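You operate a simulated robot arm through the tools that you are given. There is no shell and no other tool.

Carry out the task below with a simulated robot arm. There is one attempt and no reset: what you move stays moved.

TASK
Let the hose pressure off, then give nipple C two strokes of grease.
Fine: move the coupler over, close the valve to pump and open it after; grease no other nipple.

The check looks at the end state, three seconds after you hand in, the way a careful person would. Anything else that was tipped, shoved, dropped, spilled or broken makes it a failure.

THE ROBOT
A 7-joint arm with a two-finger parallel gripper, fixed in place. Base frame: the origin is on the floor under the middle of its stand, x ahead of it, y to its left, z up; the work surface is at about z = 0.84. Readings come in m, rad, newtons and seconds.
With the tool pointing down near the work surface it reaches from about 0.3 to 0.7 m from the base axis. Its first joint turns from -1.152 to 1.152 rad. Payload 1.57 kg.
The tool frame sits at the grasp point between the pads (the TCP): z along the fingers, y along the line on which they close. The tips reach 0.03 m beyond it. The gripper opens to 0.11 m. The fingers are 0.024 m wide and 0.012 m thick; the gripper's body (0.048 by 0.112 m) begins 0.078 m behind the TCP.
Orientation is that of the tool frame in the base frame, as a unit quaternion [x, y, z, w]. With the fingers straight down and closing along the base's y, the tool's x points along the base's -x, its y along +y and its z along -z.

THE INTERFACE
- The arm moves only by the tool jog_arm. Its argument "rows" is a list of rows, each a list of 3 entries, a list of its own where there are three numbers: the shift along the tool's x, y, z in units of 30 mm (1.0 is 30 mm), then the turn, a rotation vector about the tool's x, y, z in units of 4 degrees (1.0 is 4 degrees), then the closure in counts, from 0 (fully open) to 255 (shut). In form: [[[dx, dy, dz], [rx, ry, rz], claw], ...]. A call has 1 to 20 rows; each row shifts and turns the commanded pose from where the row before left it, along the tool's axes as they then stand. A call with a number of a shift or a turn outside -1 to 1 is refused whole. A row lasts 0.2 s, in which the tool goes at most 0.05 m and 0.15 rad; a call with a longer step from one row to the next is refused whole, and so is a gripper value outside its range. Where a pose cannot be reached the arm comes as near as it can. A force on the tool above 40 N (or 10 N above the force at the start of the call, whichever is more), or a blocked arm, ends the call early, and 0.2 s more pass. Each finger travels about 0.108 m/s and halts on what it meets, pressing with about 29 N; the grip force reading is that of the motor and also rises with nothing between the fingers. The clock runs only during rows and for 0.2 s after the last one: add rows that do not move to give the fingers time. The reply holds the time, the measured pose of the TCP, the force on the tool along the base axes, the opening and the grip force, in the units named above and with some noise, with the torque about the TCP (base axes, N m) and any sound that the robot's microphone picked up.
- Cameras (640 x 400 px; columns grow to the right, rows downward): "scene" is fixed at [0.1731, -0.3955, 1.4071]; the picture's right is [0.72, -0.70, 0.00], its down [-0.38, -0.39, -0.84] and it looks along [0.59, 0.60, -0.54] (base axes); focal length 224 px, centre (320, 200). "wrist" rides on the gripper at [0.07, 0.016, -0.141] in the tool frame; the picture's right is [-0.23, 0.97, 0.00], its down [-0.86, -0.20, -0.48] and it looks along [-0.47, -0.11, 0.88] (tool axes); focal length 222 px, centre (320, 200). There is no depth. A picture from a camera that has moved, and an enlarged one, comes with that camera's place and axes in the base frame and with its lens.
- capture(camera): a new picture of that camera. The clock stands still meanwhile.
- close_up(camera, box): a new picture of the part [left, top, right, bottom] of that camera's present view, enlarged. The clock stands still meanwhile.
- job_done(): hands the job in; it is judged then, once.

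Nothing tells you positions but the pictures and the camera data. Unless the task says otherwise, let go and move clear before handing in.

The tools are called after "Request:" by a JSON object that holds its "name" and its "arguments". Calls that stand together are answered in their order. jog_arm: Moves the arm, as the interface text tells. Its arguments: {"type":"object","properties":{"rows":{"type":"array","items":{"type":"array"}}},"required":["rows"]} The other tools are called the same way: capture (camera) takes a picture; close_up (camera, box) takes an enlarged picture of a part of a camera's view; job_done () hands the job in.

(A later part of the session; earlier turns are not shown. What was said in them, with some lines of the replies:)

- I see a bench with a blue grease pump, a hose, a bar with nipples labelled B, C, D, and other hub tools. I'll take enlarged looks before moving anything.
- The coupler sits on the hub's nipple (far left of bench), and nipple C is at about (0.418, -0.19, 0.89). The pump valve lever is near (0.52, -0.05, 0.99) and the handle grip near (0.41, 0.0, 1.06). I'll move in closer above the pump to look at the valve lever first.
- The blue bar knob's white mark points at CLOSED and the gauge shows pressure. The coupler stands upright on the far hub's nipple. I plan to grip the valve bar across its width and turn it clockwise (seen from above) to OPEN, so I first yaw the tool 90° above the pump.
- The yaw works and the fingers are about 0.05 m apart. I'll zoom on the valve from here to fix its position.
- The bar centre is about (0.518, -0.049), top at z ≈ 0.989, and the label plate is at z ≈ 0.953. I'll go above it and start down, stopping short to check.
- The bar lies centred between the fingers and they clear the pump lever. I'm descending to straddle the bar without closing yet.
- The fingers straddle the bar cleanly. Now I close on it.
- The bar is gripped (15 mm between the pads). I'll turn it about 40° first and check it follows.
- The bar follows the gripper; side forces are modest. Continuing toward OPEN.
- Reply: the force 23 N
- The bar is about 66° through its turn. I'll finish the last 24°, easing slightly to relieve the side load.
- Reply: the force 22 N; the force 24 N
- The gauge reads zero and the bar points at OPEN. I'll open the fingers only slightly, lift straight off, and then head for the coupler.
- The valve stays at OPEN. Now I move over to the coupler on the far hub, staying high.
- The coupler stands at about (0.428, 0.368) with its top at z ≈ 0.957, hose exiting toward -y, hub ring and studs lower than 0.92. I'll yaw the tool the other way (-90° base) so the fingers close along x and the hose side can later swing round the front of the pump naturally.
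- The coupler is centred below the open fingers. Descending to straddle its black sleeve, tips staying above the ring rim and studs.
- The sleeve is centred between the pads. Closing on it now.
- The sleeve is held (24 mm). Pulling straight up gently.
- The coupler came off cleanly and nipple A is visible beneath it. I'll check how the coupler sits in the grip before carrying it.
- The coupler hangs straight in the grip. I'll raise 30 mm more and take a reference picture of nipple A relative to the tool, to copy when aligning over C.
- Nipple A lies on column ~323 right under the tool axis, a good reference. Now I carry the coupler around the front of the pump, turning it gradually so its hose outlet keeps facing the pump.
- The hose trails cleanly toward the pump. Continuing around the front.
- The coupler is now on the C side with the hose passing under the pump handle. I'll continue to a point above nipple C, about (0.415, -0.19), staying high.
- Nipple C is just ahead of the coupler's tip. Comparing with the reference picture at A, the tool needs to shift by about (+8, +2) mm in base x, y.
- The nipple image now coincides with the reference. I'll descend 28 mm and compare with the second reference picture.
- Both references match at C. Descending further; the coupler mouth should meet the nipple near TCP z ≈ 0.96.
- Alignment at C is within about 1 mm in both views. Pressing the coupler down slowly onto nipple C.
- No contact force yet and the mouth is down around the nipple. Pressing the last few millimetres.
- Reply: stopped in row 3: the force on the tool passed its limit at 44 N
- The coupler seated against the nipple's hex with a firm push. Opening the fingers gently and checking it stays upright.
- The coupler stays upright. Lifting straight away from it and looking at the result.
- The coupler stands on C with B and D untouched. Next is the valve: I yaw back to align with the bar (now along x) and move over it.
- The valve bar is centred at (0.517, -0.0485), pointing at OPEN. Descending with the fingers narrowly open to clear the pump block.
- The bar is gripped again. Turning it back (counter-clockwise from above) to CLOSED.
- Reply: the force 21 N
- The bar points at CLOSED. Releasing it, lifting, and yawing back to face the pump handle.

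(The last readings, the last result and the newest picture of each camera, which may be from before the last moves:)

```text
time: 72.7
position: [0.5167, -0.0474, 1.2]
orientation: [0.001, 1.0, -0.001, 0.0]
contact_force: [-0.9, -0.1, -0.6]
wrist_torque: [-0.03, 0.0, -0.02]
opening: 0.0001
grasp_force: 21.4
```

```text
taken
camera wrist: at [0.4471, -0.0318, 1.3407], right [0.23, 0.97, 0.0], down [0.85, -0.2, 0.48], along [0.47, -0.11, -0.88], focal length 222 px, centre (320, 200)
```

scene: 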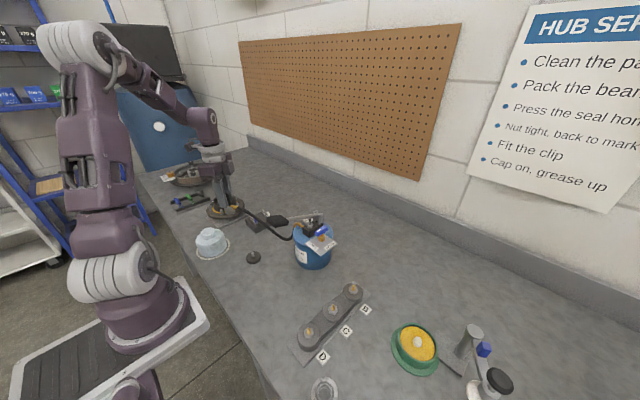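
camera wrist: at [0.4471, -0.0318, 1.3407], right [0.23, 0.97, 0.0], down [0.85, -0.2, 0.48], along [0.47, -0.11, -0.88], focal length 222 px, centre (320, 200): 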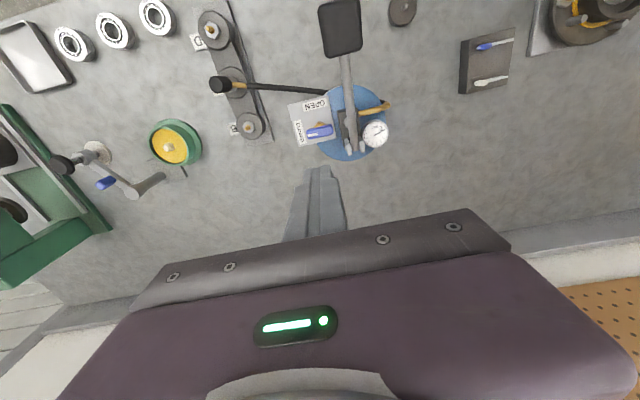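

The coupler is fully down on C's hex. Now a close look at the pump handle to place the push.

Request:
{"name": "close_up", "arguments": {"camera": "wrist", "box": [290, 0, 410, 160]}}

Request:
{"name": "close_up", "arguments": {"camera": "scene", "box": [260, 200, 340, 260]}}

```text
2.50 times, centred on (350, 80) of wrist
camera zoom: at [0.4471, -0.0318, 1.3407], right [0.23, 0.97, 0.0], down [0.85, -0.2, 0.48], along [0.47, -0.11, -0.88], focal length 555 px, centre (245, 500)
```

zoom: 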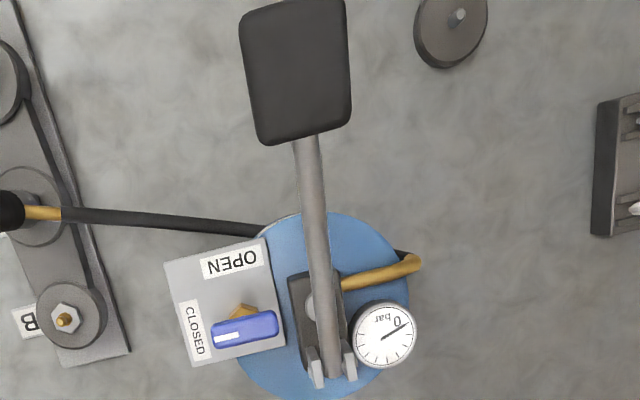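

```text
6.67 times, centred on (300, 230) of scene
camera zoom: at [0.1731, -0.3955, 1.4071], right [0.72, -0.7, 0.0], down [-0.38, -0.39, -0.84], along [0.59, 0.6, -0.54], focal length 1490 px, centre (453, 0)
```

zoom: 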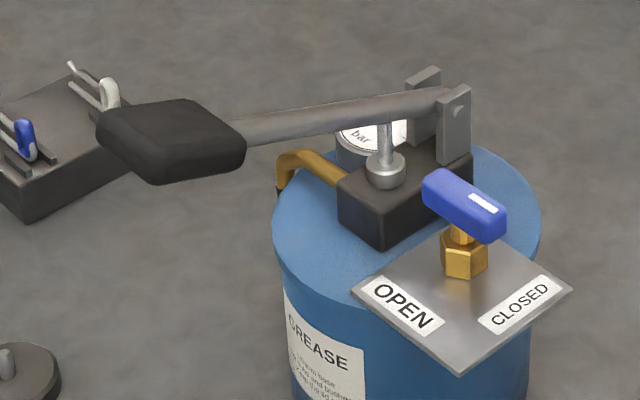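

The pad of the pump handle is centred at (0.408, 0.0) with its top at z ≈ 1.061. With fingers closed I'll come over it and push down in small steps.

Request:
{"name": "jog_arm", "arguments": {"rows": [[[0.907, 0.39, 0.4], [0, 0, 0], 255], [[0.907, 0.39, 0.4], [0, 0, 0], 255], [[0.907, 0.39, 0.4], [0, 0, 0], 255], [[0.907, 0.39, 0.4], [0, 0, 0], 255], [[0, 0, 0.5], [0, 0, 0], 255], [[0, 0, 0.5], [0, 0, 0], 255], [[0, 0, 0], [0, 0, 0], 255]]}}

Request:
{"name": "capture", "arguments": {"camera": "wrist"}}

Request:
{"name": "close_up", "arguments": {"camera": "scene", "box": [230, 140, 350, 270]}}

```text
time: 74.3
position: [0.4082, -0.0021, 1.1229]
orientation: [0.0, 1.0, -0.001, 0.001]
contact_force: [0.1, 0.4, -0.2]
wrist_torque: [-0.02, -0.01, 0.0]
opening: 0.0001
grasp_force: 21.3
```

```text
taken
camera wrist: at [0.3388, 0.0148, 1.2633], right [0.23, 0.97, 0.0], down [0.85, -0.2, 0.48], along [0.47, -0.11, -0.88], focal length 222 px, centre (320, 200)
```

wrist: 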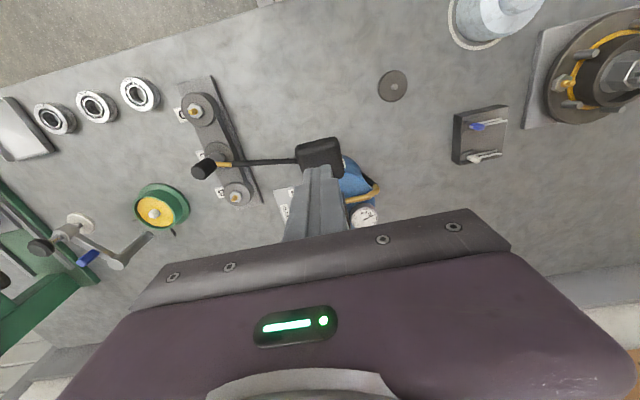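

```text
3.08 times, centred on (290, 205) of scene
camera zoom: at [0.1731, -0.3955, 1.4071], right [0.72, -0.7, 0.0], down [-0.38, -0.39, -0.84], along [0.59, 0.6, -0.54], focal length 688 px, centre (412, 185)
```

zoom: 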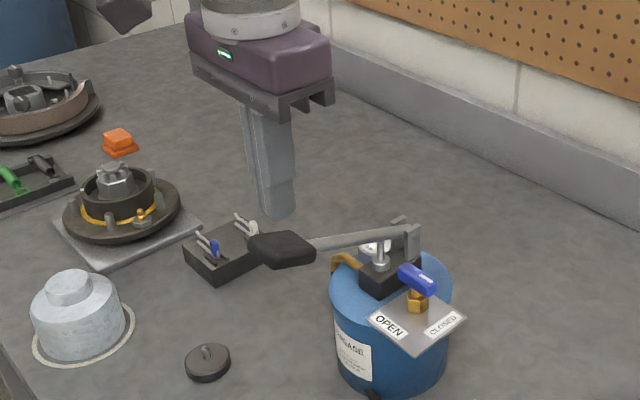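

Request:
{"name": "jog_arm", "arguments": {"rows": [[[0, 0, 0.3], [0, 0, 0], 255], [[0, 0, 0.3], [0, 0, 0], 255], [[0, 0, 0.3], [0, 0, 0], 255], [[0, 0, 0.3], [0, 0, 0], 255], [[0, 0, 0], [0, 0, 0], 255]]}}

Request:
{"name": "close_up", "arguments": {"camera": "scene", "box": [230, 140, 350, 270]}}

```text
time: 75.5
position: [0.4088, 0.0003, 1.086]
orientation: [-0.001, 1.0, -0.001, 0.0]
contact_force: [-0.5, -0.8, 2.0]
wrist_torque: [0.02, 0.03, 0.01]
opening: 0.0
grasp_force: 21.4
```

```text
3.08 times, centred on (290, 205) of scene
camera zoom: at [0.1731, -0.3955, 1.4071], right [0.72, -0.7, 0.0], down [-0.38, -0.39, -0.84], along [0.59, 0.6, -0.54], focal length 688 px, centre (412, 185)
```

zoom: 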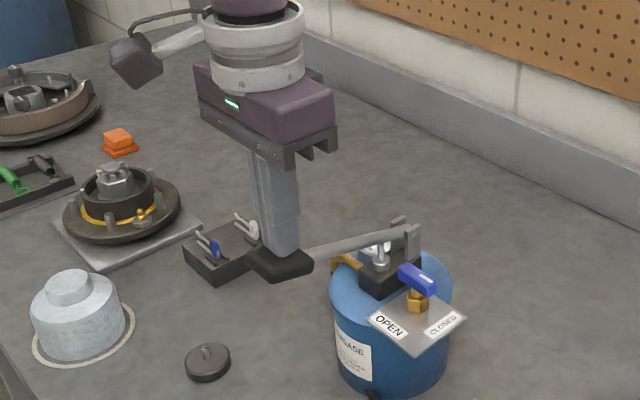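

The handle yields with only ~2 N. Continuing the down-stroke.

Request:
{"name": "jog_arm", "arguments": {"rows": [[[0, 0, 0.3], [0, 0, 0], 255], [[0, 0, 0.3], [0, 0, 0], 255], [[0, 0, 0.3], [0, 0, 0], 255]]}}

Request:
{"name": "close_up", "arguments": {"camera": "scene", "box": [230, 140, 350, 270]}}

Request:
{"name": "capture", "arguments": {"camera": "wrist"}}

```text
time: 76.3
position: [0.408, -0.0001, 1.0574]
orientation: [0.001, 1.0, -0.001, 0.002]
contact_force: [0.6, -0.2, 2.7]
wrist_torque: [-0.08, 0.04, 0.02]
opening: 0.0002
grasp_force: 21.3
```

```text
3.08 times, centred on (290, 205) of scene
camera zoom: at [0.1731, -0.3955, 1.4071], right [0.72, -0.7, 0.0], down [-0.38, -0.39, -0.84], along [0.59, 0.6, -0.54], focal length 688 px, centre (412, 185)
```

zoom: 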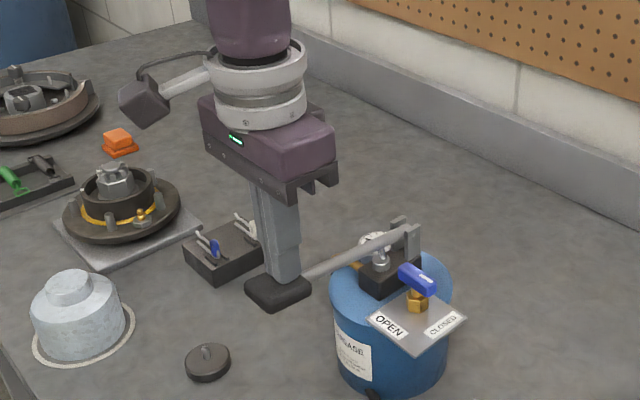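

```text
taken
camera wrist: at [0.3378, 0.0158, 1.1986], right [0.23, 0.97, 0.0], down [0.85, -0.2, 0.48], along [0.47, -0.11, -0.88], focal length 222 px, centre (320, 200)
```

wrist: 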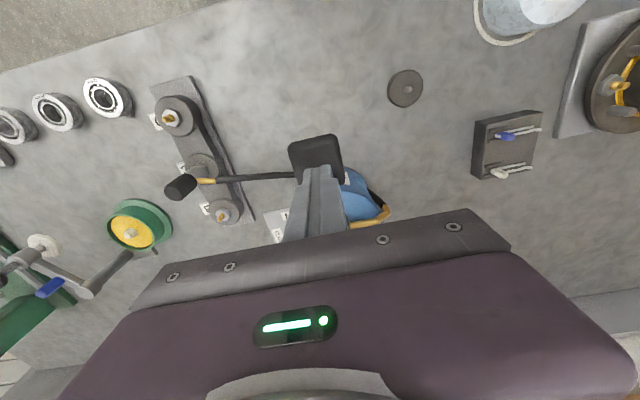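

Request:
{"name": "jog_arm", "arguments": {"rows": [[[0, 0, 0.3], [0, 0, 0], 255], [[0, 0, 0.3], [0, 0, 0], 255]]}}

Request:
{"name": "close_up", "arguments": {"camera": "scene", "box": [230, 140, 350, 270]}}

```text
time: 76.9
position: [0.4076, -0.0012, 1.0395]
orientation: [0.0, 1.0, 0.0, 0.001]
contact_force: [-1.9, 0.7, 3.9]
wrist_torque: [0.07, -0.03, 0.02]
opening: 0.0
grasp_force: 20.7
```

```text
3.08 times, centred on (290, 205) of scene
camera zoom: at [0.173, -0.3955, 1.4071], right [0.72, -0.7, 0.0], down [-0.38, -0.39, -0.84], along [0.59, 0.6, -0.54], focal length 688 px, centre (412, 185)
```

zoom: 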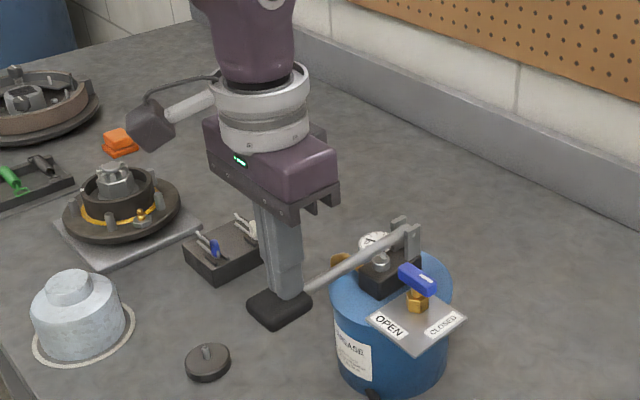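

The piston rod is nearly in. Continuing to the bottom stop.

Request:
{"name": "jog_arm", "arguments": {"rows": [[[0, 0, 0.2], [0, 0, 0], 255], [[0, 0, 0.2], [0, 0, 0], 255], [[0, 0, 0.2], [0, 0, 0], 255]]}}

Request:
{"name": "close_up", "arguments": {"camera": "scene", "box": [230, 140, 350, 270]}}

```text
time: 77.7
position: [0.4094, 0.0002, 1.0221]
orientation: [0.0, 1.0, -0.001, 0.002]
contact_force: [0.0, -1.3, 4.7]
wrist_torque: [-0.02, -0.02, -0.02]
opening: 0.0
grasp_force: 20.9
```

```text
3.08 times, centred on (290, 205) of scene
camera zoom: at [0.1731, -0.3955, 1.4071], right [0.72, -0.7, 0.0], down [-0.38, -0.39, -0.84], along [0.59, 0.6, -0.54], focal length 688 px, centre (412, 185)
```

zoom: 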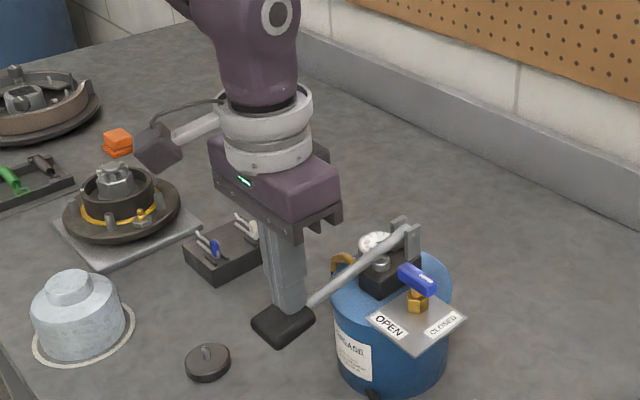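

Force is rising slowly (spring-like). Continuing down until the stop.

Request:
{"name": "jog_arm", "arguments": {"rows": [[[0, 0, 0.2], [0, 0, 0], 255], [[0, 0, 0.2], [0, 0, 0], 255], [[0, 0, 0.2], [0, 0, 0], 255]]}}

Request:
{"name": "close_up", "arguments": {"camera": "scene", "box": [230, 140, 350, 270]}}

```text
time: 78.2
position: [0.4093, 0.0014, 1.0158]
orientation: [0.0, 1.0, -0.001, 0.003]
contact_force: [-11.3, 1.6, 26.8]
wrist_torque: [0.07, -0.01, -0.04]
opening: 0.0001
grasp_force: 21.1
stopped in row 2: the force on the tool passed its limit at 63 N (the readings are from after the stop); the commanded pose is now the measured one
```

```text
3.08 times, centred on (290, 205) of scene
camera zoom: at [0.1724, -0.3954, 1.4072], right [0.72, -0.7, 0.0], down [-0.38, -0.39, -0.84], along [0.59, 0.6, -0.54], focal length 688 px, centre (412, 185)
```

zoom: 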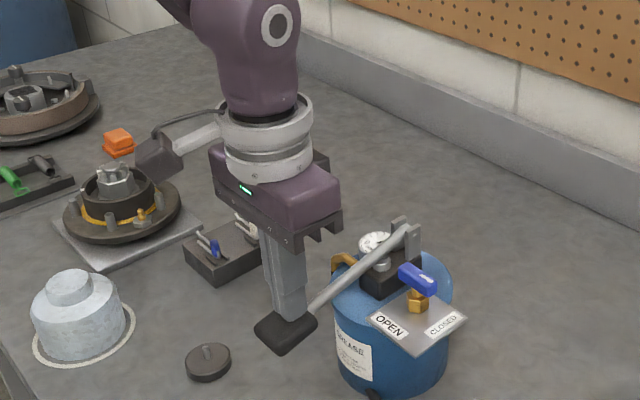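

Bottom stop reached at TCP z ≈ 1.016. Lifting off now to see whether the handle returns by itself.

Request:
{"name": "jog_arm", "arguments": {"rows": [[[0, 0, -0.3], [0, 0, 0], 255], [[0, 0, -0.4], [0, 0, 0], 255], [[0, 0, -0.5], [0, 0, 0], 255], [[0, 0, -0.5], [0, 0, 0], 255], [[0, 0, -0.6], [0, 0, 0], 255], [[0, 0, -0.6], [0, 0, 0], 255], [[0, 0, -0.7], [0, 0, 0], 255], [[0, 0, 0], [0, 0, 0], 255]]}}

Request:
{"name": "close_up", "arguments": {"camera": "scene", "box": [230, 140, 350, 270]}}

Request:
{"name": "capture", "arguments": {"camera": "wrist"}}

```text
time: 80.0
position: [0.4083, -0.0006, 1.1242]
orientation: [0.0, 1.0, 0.0, 0.004]
contact_force: [0.9, 0.4, -0.5]
wrist_torque: [-0.01, 0.02, 0.01]
opening: 0.0
grasp_force: 20.9
```

```text
3.08 times, centred on (290, 205) of scene
camera zoom: at [0.1731, -0.3955, 1.4071], right [0.72, -0.7, 0.0], down [-0.38, -0.39, -0.84], along [0.59, 0.6, -0.54], focal length 688 px, centre (412, 185)
```

zoom: 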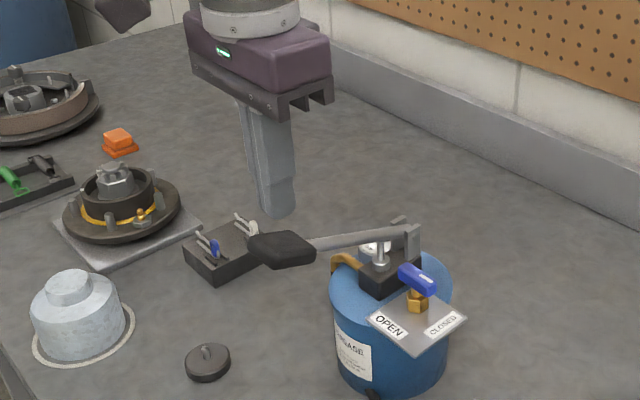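

```text
taken
camera wrist: at [0.3382, 0.0149, 1.2642], right [0.23, 0.97, 0.0], down [0.85, -0.2, 0.48], along [0.47, -0.11, -0.88], focal length 222 px, centre (320, 200)
```

wrist: 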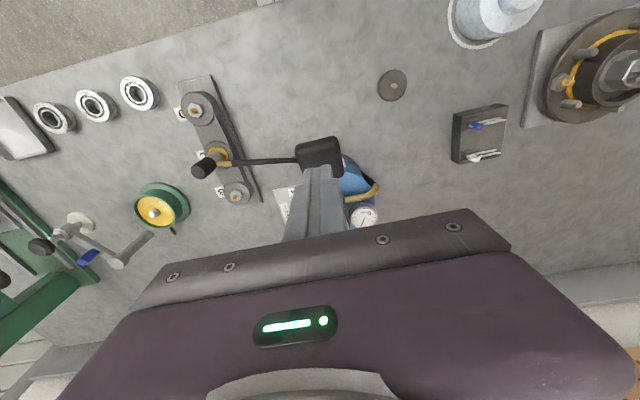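

The handle springs back to the top by itself. Checking nipple C and the gauge for the effect of the first stroke.

Request:
{"name": "close_up", "arguments": {"camera": "wrist", "box": [170, 80, 280, 220]}}

Request:
{"name": "close_up", "arguments": {"camera": "wrist", "box": [330, 180, 400, 240]}}

Request:
{"name": "close_up", "arguments": {"camera": "scene", "box": [300, 270, 370, 350]}}

```text
2.86 times, centred on (225, 150) of wrist
camera zoom: at [0.3382, 0.0149, 1.2642], right [0.23, 0.97, 0.0], down [0.85, -0.2, 0.48], along [0.47, -0.11, -0.88], focal length 635 px, centre (591, 343)
```

zoom: 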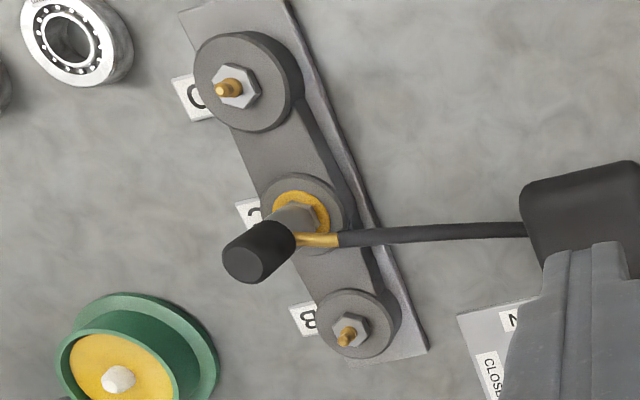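

```text
6.67 times, centred on (365, 210) of wrist
camera zoom: at [0.3382, 0.0149, 1.2642], right [0.23, 0.97, 0.0], down [0.85, -0.2, 0.48], along [0.47, -0.11, -0.88], focal length 1481 px, centre (20, 133)
```

zoom: 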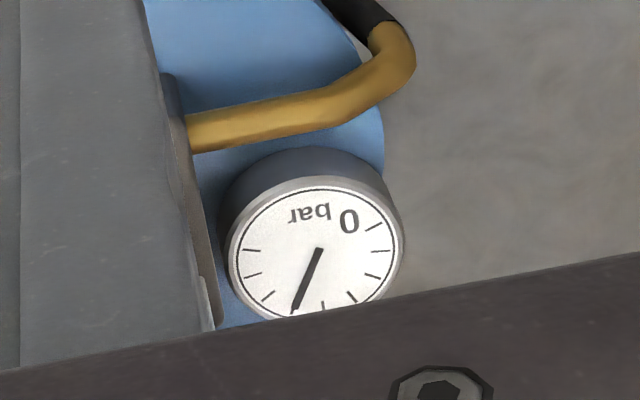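

```text
5.00 times, centred on (335, 310) of scene
camera zoom: at [0.1731, -0.3955, 1.4071], right [0.72, -0.7, 0.0], down [-0.38, -0.39, -0.84], along [0.59, 0.6, -0.54], focal length 1118 px, centre (245, -350)
```

zoom: 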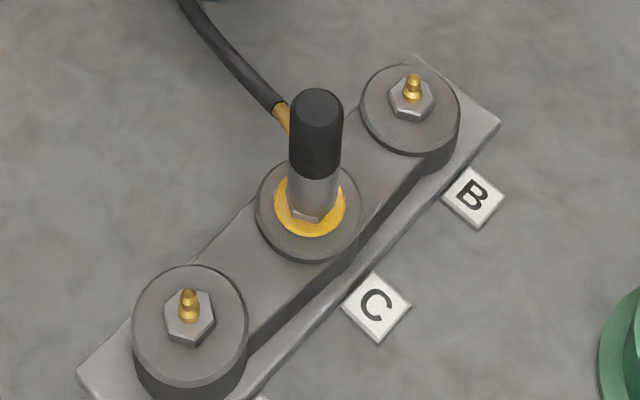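

One stroke of grease has collared nipple C and the gauge is up. Now the second full stroke.

Request:
{"name": "jog_arm", "arguments": {"rows": [[[0, 0, 0.4], [0, 0, 0], 255], [[0, 0, 0.4], [0, 0, 0], 255], [[0, 0, 0.3], [0, 0, 0], 255], [[0, 0, 0.3], [0, 0, 0], 255], [[0, 0, 0.3], [0, 0, 0], 255], [[0, 0, 0.3], [0, 0, 0], 255], [[0, 0, 0.3], [0, 0, 0], 255], [[0, 0, 0.3], [0, 0, 0], 255], [[0, 0, 0.3], [0, 0, 0], 255], [[0, 0, 0.2], [0, 0, 0], 255], [[0, 0, 0.15], [0, 0, 0], 255], [[0, 0, 0.15], [0, 0, 0], 255], [[0, 0, 0.1], [0, 0, 0], 255], [[0, 0, 0.1], [0, 0, 0], 255], [[0, 0, 0.1], [0, 0, 0], 255]]}}

Request:
{"name": "close_up", "arguments": {"camera": "scene", "box": [230, 140, 350, 270]}}

```text
time: 83.1
position: [0.4092, -0.0009, 1.0157]
orientation: [0.0, 1.0, -0.001, 0.005]
contact_force: [-8.8, -1.1, 22.1]
wrist_torque: [-0.06, 0.02, -0.02]
opening: 0.0002
grasp_force: 20.8
stopped in row 15: the force on the tool passed its limit at 52 N (the readings are from after the stop); the commanded pose is now the measured one
```

```text
3.08 times, centred on (290, 205) of scene
camera zoom: at [0.1725, -0.3955, 1.4071], right [0.72, -0.7, 0.0], down [-0.38, -0.39, -0.84], along [0.59, 0.6, -0.54], focal length 688 px, centre (412, 185)
```

zoom: 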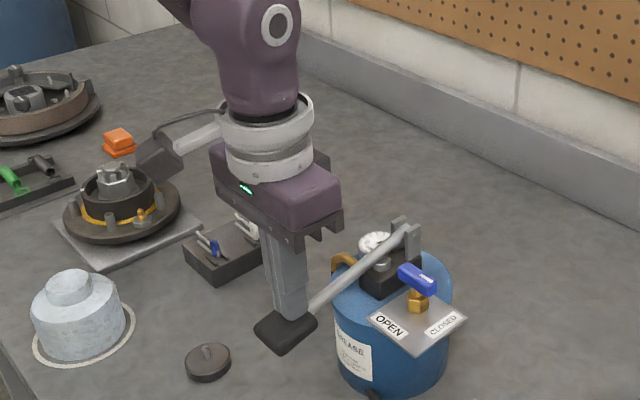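

Bottom stop reached again at the same height. Lifting off so the handle returns.

Request:
{"name": "jog_arm", "arguments": {"rows": [[[0, 0, -0.3], [0, 0, 0], 255], [[0, 0, -0.4], [0, 0, 0], 255], [[0, 0, -0.5], [0, 0, 0], 255], [[0, 0, -0.5], [0, 0, 0], 255], [[0, 0, -0.6], [0, 0, 0], 255], [[0, 0, -0.6], [0, 0, 0], 255], [[0, 0, -0.8], [0, 0, 0], 255], [[0, 0, -1], [0, 0, 0], 255], [[0, 0, -1], [0, 0, 0], 255], [[0, 0, -0.6], [0, 0, 0], 255], [[0, 0, 0], [0, 0, 0], 255]]}}

Request:
{"name": "capture", "arguments": {"camera": "scene"}}

Request:
{"name": "close_up", "arguments": {"camera": "scene", "box": [260, 200, 380, 340]}}

Request:
{"name": "close_up", "arguments": {"camera": "wrist", "box": [180, 60, 400, 200]}}

```text
time: 85.5
position: [0.4086, -0.0004, 1.2056]
orientation: [0.0, 1.0, -0.001, 0.006]
contact_force: [0.4, -0.5, 0.1]
wrist_torque: [-0.01, -0.01, -0.01]
opening: 0.0001
grasp_force: 21.6
```

```text
taken
```

scene: 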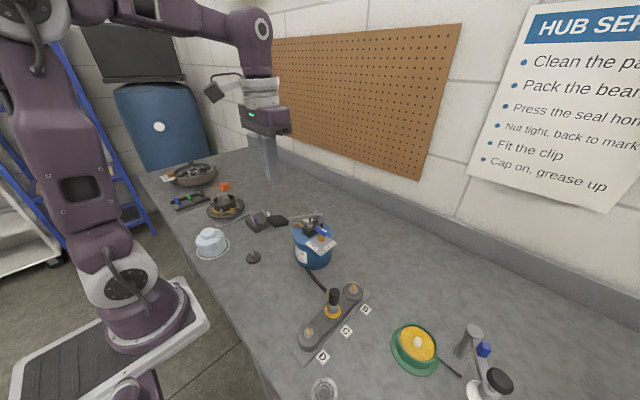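

```text
2.86 times, centred on (320, 270) of scene
camera zoom: at [0.1731, -0.3955, 1.4071], right [0.72, -0.7, 0.0], down [-0.38, -0.39, -0.84], along [0.59, 0.6, -0.54], focal length 639 px, centre (320, 0)
```

zoom: 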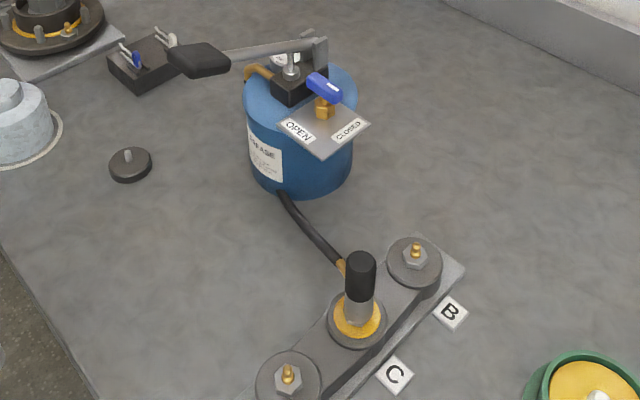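

```text
2.86 times, centred on (290, 130) of wrist
camera zoom: at [0.3377, 0.0152, 1.3462], right [0.23, 0.97, 0.0], down [0.85, -0.2, 0.49], along [0.47, -0.11, -0.87], focal length 635 px, centre (406, 400)
```

zoom: 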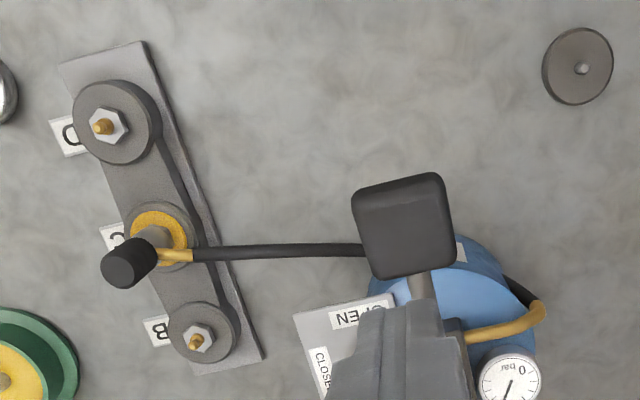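

Two full strokes are in, with a larger collar at C and nothing on B or D. Now the valve has to be opened again: yaw +90°, correct a slight tilt, and go over the bar.

Request:
{"name": "jog_arm", "arguments": {"rows": [[[0, 0, 0], [0, 0.17, 0], 255], [[0, 0, 0], [0, 0, -1], 230], [[0, 0, 0], [0, 0, -1], 200], [[0, 0, 0], [0, 0, -1], 170], [[0, 0, 0], [0, 0, -1], 139], [[0, 0, 0], [0, 0, -1], 139], [[0, 0, 0], [0, 0, -1], 139], [[0, 0, 0], [0, 0, -1], 139], [[0, 0, 0], [0, 0, -1], 139], [[0, 0, 0], [0, 0, -1], 139], [[0, 0, 0], [0, 0, -1], 139], [[0, 0, 0], [0, 0, -1], 139], [[0, 0, 0], [0, 0, -1], 139], [[0, 0, 0], [0, 0, -1], 139], [[0, 0, 0], [0, 0, -1], 139], [[0, 0, 0], [0, 0, -1], 139], [[0, 0, 0], [0, 0, -1], 139], [[0, 0, 0], [0, 0, -1], 139], [[0, 0, 0], [0, 0, -1], 139], [[0, 0, 0], [0, 0, -1], 139]]}}

Request:
{"name": "jog_arm", "arguments": {"rows": [[[0, 0, 0], [0, 0, -1], 139], [[0, 0, 0], [0, 0, -1], 139], [[0, 0, 0], [0, 0, -1], 139], [[0, 0, 0], [0, 0, -0.5], 139], [[0.4, -0.91, 0], [0, 0, 0], 139], [[0.4, -0.91, 0], [0, 0, 0], 139], [[0.4, -0.91, 0], [0, 0, 0], 139], [[0.4, -0.91, 0], [0, 0, 0], 139], [[0, 0, 0], [0, 0, 0], 139]]}}

Request:
{"name": "capture", "arguments": {"camera": "wrist"}}

Request:
{"name": "close_up", "arguments": {"camera": "wrist", "box": [260, 90, 380, 190]}}

```text
time: 89.7
position: [0.4085, -0.0012, 1.2038]
orientation: [-0.616, 0.788, 0.0, -0.001]
contact_force: [0.3, 0.9, 0.8]
wrist_torque: [0.01, -0.02, -0.02]
opening: 0.05
grasp_force: 0.1
```

```text
time: 91.7
position: [0.5192, -0.0485, 1.2037]
orientation: [-0.707, 0.707, 0.0, -0.002]
contact_force: [-0.3, -0.7, 0.1]
wrist_torque: [0.01, 0.0, 0.0]
opening: 0.0503
grasp_force: 0.1
```

```text
taken
camera wrist: at [0.502, -0.1187, 1.3448], right [-0.97, 0.23, 0.0], down [0.2, 0.86, 0.48], along [0.11, 0.46, -0.88], focal length 222 px, centre (320, 200)
```

wrist: 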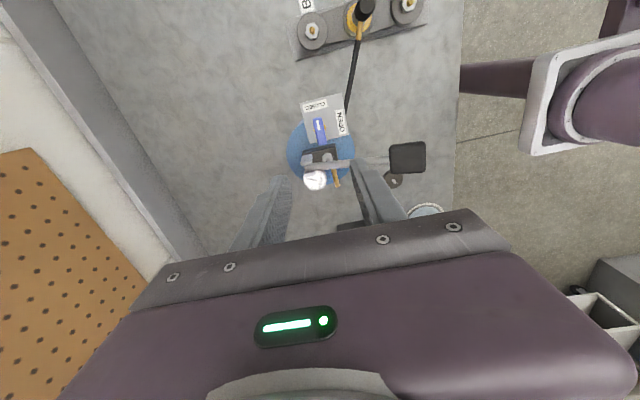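

```text
4.00 times, centred on (320, 140) of wrist
camera zoom: at [0.502, -0.1187, 1.3448], right [-0.97, 0.23, 0.0], down [0.2, 0.86, 0.48], along [0.11, 0.46, -0.88], focal length 888 px, centre (320, 440)
```

zoom: 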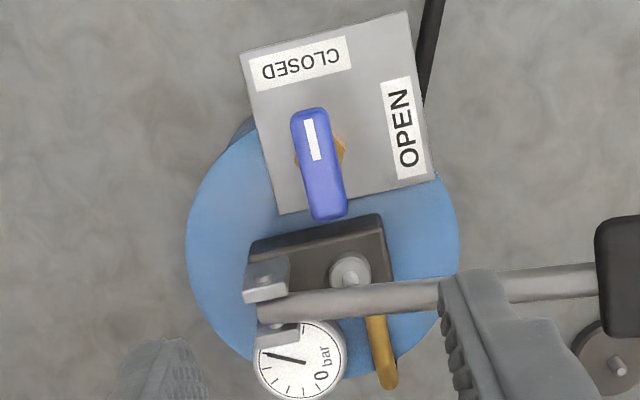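

The drum has not moved and the bar is at (0.518, -0.05) pointing at CLOSED. Descending over it.

Request:
{"name": "jog_arm", "arguments": {"rows": [[[0, 0.03, 0.9], [0, 0, 0], 139], [[0, 0, 0.9], [0, 0, 0], 139], [[0, 0, 0.9], [0, 0, 0], 139], [[0, 0, 0.9], [0, 0, 0], 139], [[0, 0, 0.9], [0, 0, 0], 139], [[0, 0, 0.8], [0, 0, 0], 139], [[0, 0, 0.6], [0, 0, 0], 139], [[0, 0, 0.5], [0, 0, 0], 139], [[0, 0, 0.2], [0, 0, 0], 139], [[0, 0, 0], [0, 0, 0], 139]]}}

Request:
{"name": "close_up", "arguments": {"camera": "wrist", "box": [250, 90, 390, 220]}}

```text
time: 93.9
position: [0.5152, -0.0465, 1.0053]
orientation: [-0.707, 0.707, 0.001, -0.001]
contact_force: [-0.9, 0.2, -0.1]
wrist_torque: [0.04, -0.01, -0.02]
opening: 0.0503
grasp_force: 0.1
```

```text
3.08 times, centred on (320, 155) of wrist
camera zoom: at [0.5, -0.1187, 1.1473], right [-0.97, 0.23, 0.0], down [0.2, 0.86, 0.48], along [0.11, 0.46, -0.88], focal length 684 px, centre (320, 338)
```

zoom: 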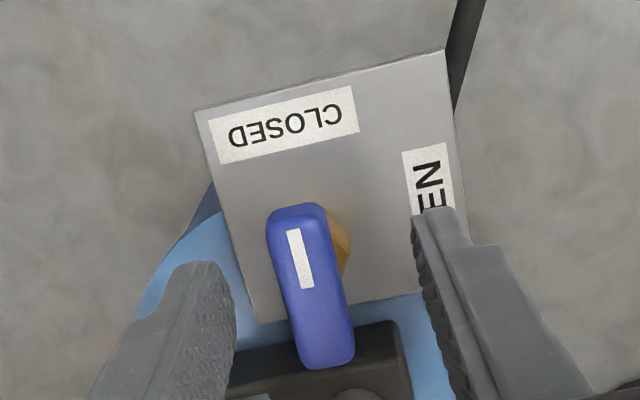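

The bar is ~2 mm off centre between the fingers; I correct that and close.

Request:
{"name": "jog_arm", "arguments": {"rows": [[[0.05, -0.07, 0.03], [0, 0, 0], 139], [[0, 0, 0], [0, 0, 0], 180], [[0, 0, 0], [0, 0, 0], 215], [[0, 0, 0], [0, 0, 0], 240], [[0, 0, 0], [0, 0, 0], 240]]}}

Request:
{"name": "jog_arm", "arguments": {"rows": [[[0, 0, 0], [0, 0, 0.5], 240], [[0, 0, 0], [0, 0, 1], 240], [[0, 0, 0], [0, 0, 1], 240], [[0, 0, 0], [0, 0, 1], 240], [[0, 0, 0], [0, 0, 1], 240], [[0, 0, 0], [0, 0, 1], 240], [[0, 0, 0], [0, 0, 1], 240], [[0, 0, 0], [0, 0, 1], 240], [[0, 0, 0], [0, 0, 1], 240], [[0, 0, 0], [0, 0, 1], 240], [[0, 0, 0], [0, 0, 1], 240]]}}

Request:
{"name": "close_up", "arguments": {"camera": "scene", "box": [270, 180, 360, 275]}}

```text
time: 95.1
position: [0.5181, -0.0499, 1.0059]
orientation: [0.707, -0.707, 0.0, 0.001]
contact_force: [-3.5, 1.0, -0.1]
wrist_torque: [-0.09, -0.11, 0.02]
opening: 0.0149
grasp_force: 31.2
```

```text
time: 97.5
position: [0.5168, -0.0501, 1.0066]
orientation: [-0.406, 0.914, 0.001, -0.003]
contact_force: [-26.3, 15.0, 1.1]
wrist_torque: [0.77, -0.22, 0.03]
opening: 0.015
grasp_force: 31.3
```

```text
4.21 times, centred on (315, 228) of scene
camera zoom: at [0.1723, -0.3951, 1.4073], right [0.72, -0.7, 0.0], down [-0.38, -0.39, -0.84], along [0.59, 0.6, -0.54], focal length 941 px, centre (341, 84)
```

zoom: 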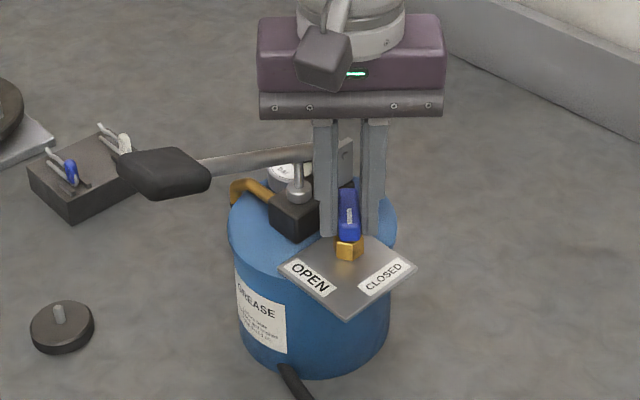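

The bar follows; side load is ~30 N along the closing direction, so I ease 1.5 mm that way while finishing the turn.

Request:
{"name": "jog_arm", "arguments": {"rows": [[[0, 0.05, 0], [0, 0, 0], 240], [[0, 0, 0], [0, 0, 1], 240], [[0, 0, 0], [0, 0, 1], 240], [[0, 0, 0], [0, 0, 1], 240], [[0, 0, 0], [0, 0, 1], 240]]}}

```text
time: 98.7
position: [0.5165, -0.0492, 1.0047]
orientation: [-0.275, 0.962, -0.001, -0.002]
contact_force: [-22.3, 10.2, -8.0]
wrist_torque: [0.3, -0.01, 0.03]
opening: 0.015
grasp_force: 30.7
```

Request:
{"name": "jog_arm", "arguments": {"rows": [[[0.03, 0.03, 0], [0, 0, 0], 240], [[0, 0, 0], [0, 0, 1], 240], [[0, 0, 0], [0, 0, 1], 240], [[0, 0, 0], [0, 0, 1], 240], [[0, 0, 0], [0, 0, 1], 240]]}}

Request:
{"name": "jog_arm", "arguments": {"rows": [[[0, 0, 0], [0, 0, 1], 240], [[0, 0, 0], [0, 0, 1], 240], [[0, 0, 0], [0, 0, 1], 240], [[0, 0, 0], [0, 0, 1], 240], [[0, 0, 0], [0, 0, 0], 240]]}}

Request:
{"name": "close_up", "arguments": {"camera": "wrist", "box": [250, 100, 470, 220]}}

```text
time: 99.9
position: [0.5161, -0.0498, 1.0048]
orientation: [-0.14, 0.99, -0.001, 0.0]
contact_force: [-3.5, 9.5, -6.0]
wrist_torque: [-0.03, 0.81, 0.01]
opening: 0.0148
grasp_force: 30.4
```

```text
time: 101.1
position: [0.517, -0.0488, 1.0049]
orientation: [0.0, 1.0, 0.0, 0.0]
contact_force: [3.5, 16.9, -11.3]
wrist_torque: [0.33, -0.88, 0.04]
opening: 0.0148
grasp_force: 31.2
```

```text
2.91 times, centred on (360, 160) of wrist
camera zoom: at [0.4468, -0.0326, 1.1464], right [0.23, 0.97, 0.0], down [0.86, -0.2, 0.48], along [0.47, -0.11, -0.88], focal length 646 px, centre (204, 316)
```

zoom: 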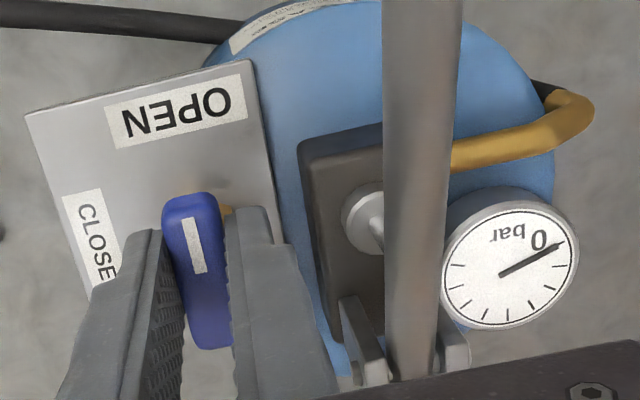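

The bar points at OPEN and the gauge is back at zero. Releasing with a small opening and lifting straight up and clear.

Request:
{"name": "jog_arm", "arguments": {"rows": [[[0, 0, 0], [0, 0, 0], 200], [[0, 0, 0], [0, 0, 0], 197], [[0, 0, -0.4], [0, 0, 0], 197], [[0, 0, -0.8], [0, 0, 0], 197], [[0, 0, -1], [0, 0, 0], 197], [[0, 0, -1], [0, 0, 0], 197], [[0, 0, -1], [0, 0, 0], 197], [[0, 0, -1], [0, 0, 0], 197], [[0, 0, -1], [0, 0, 0], 197], [[0, 0, -1], [0, 0, 0], 197], [[0, 0, -1], [0, 0, 0], 150], [[0, 0, 0], [0, 0, 0], 150]]}}

Request:
{"name": "capture", "arguments": {"camera": "scene"}}

Request:
{"name": "close_up", "arguments": {"camera": "scene", "box": [260, 200, 380, 340]}}

Request:
{"name": "capture", "arguments": {"camera": "wrist"}}

```text
time: 103.7
position: [0.5161, -0.0489, 1.2501]
orientation: [0.001, 1.0, 0.0, 0.0]
contact_force: [-0.4, 0.4, -0.4]
wrist_torque: [0.03, 0.0, -0.02]
opening: 0.0455
grasp_force: 0.0
```

```text
taken
```

scene: 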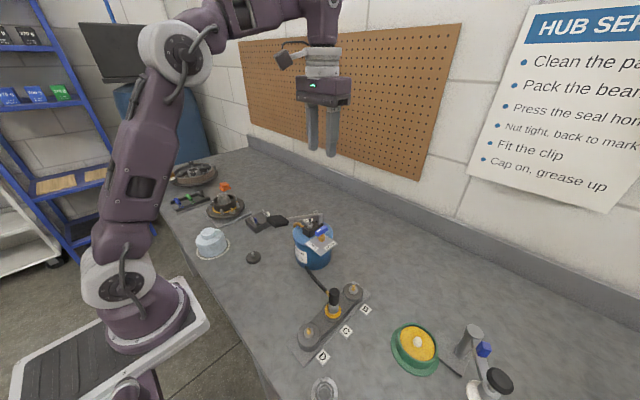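

```text
2.86 times, centred on (320, 270) of scene
camera zoom: at [0.1731, -0.3955, 1.4071], right [0.72, -0.7, 0.0], down [-0.38, -0.39, -0.84], along [0.59, 0.6, -0.54], focal length 639 px, centre (320, 0)
```

zoom: 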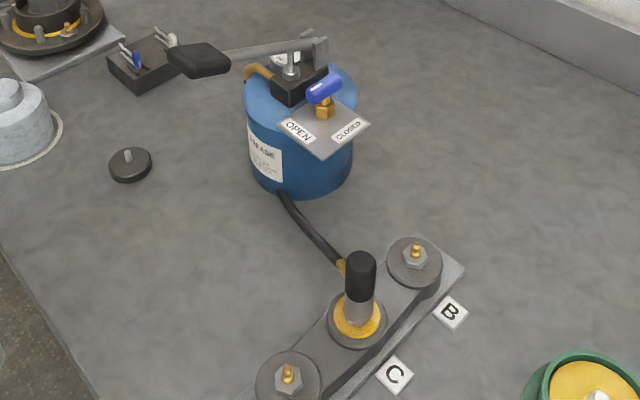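

```text
taken
camera wrist: at [0.4468, -0.0339, 1.3912], right [0.23, 0.97, 0.0], down [0.86, -0.2, 0.48], along [0.46, -0.11, -0.88], focal length 222 px, centre (320, 200)
```

wrist: 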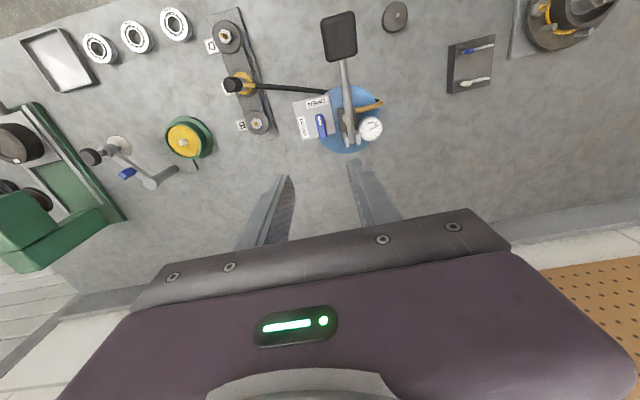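

Request:
{"name": "close_up", "arguments": {"camera": "scene", "box": [150, 150, 290, 270]}}

Request:
{"name": "close_up", "arguments": {"camera": "wrist", "box": [280, 60, 400, 160]}}

```text
3.33 times, centred on (220, 210) of scene
camera zoom: at [0.1731, -0.3955, 1.4071], right [0.72, -0.7, 0.0], down [-0.38, -0.39, -0.84], along [0.59, 0.6, -0.54], focal length 745 px, centre (653, 167)
```

zoom: 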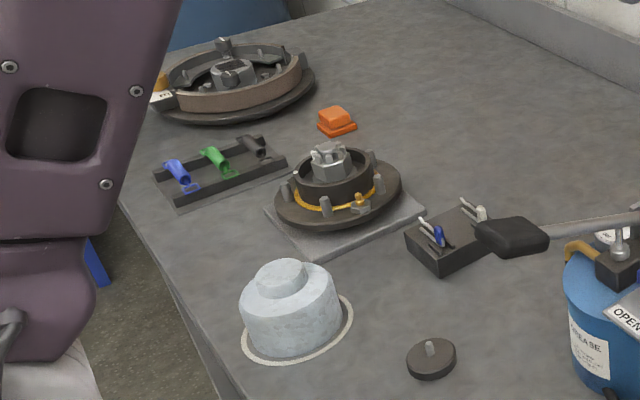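

```text
4.00 times, centred on (340, 110) of wrist
camera zoom: at [0.4468, -0.0339, 1.3912], right [0.23, 0.97, 0.0], down [0.86, -0.2, 0.48], along [0.46, -0.11, -0.88], focal length 888 px, centre (240, 560)
```

zoom: 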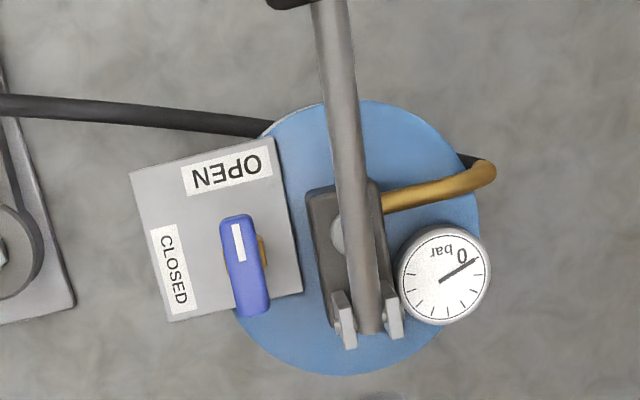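

The valve stands at OPEN with the gauge at zero. The coupler is on C with its two strokes of grease, B and D are clean, and nothing else has moved. The arm is clear, so I hand in.

Request:
{"name": "job_done", "arguments": {}}

```text
The job is handed in.
```

The hose pressure was let off first, then nipple C got two full strokes of grease. I've handed the job in, but the check's verdict hasn't come back to me.

- **Valve:** I opened it before moving the coupler, closed it to pump, and opened it again afterwards. It stands at OPEN and the gauge reads zero.
- **Coupler:** I pulled it off the far hub's nipple and pressed it onto nipple C until it seated on the hex. It stands upright there, and I left it on C.
- **Strokes:** I pushed the handle down to its bottom stop twice, and it sprang back up each time. Grease shows around nipple C, and there is none on B or D.
- **Hose:** it runs round the front of the pump, under the handle. In the pictures it passes very close to the drum and may be touching it.

In the final pictures nothing else looks tipped, shoved or spilled. The gripper is open and clear, above the pump.
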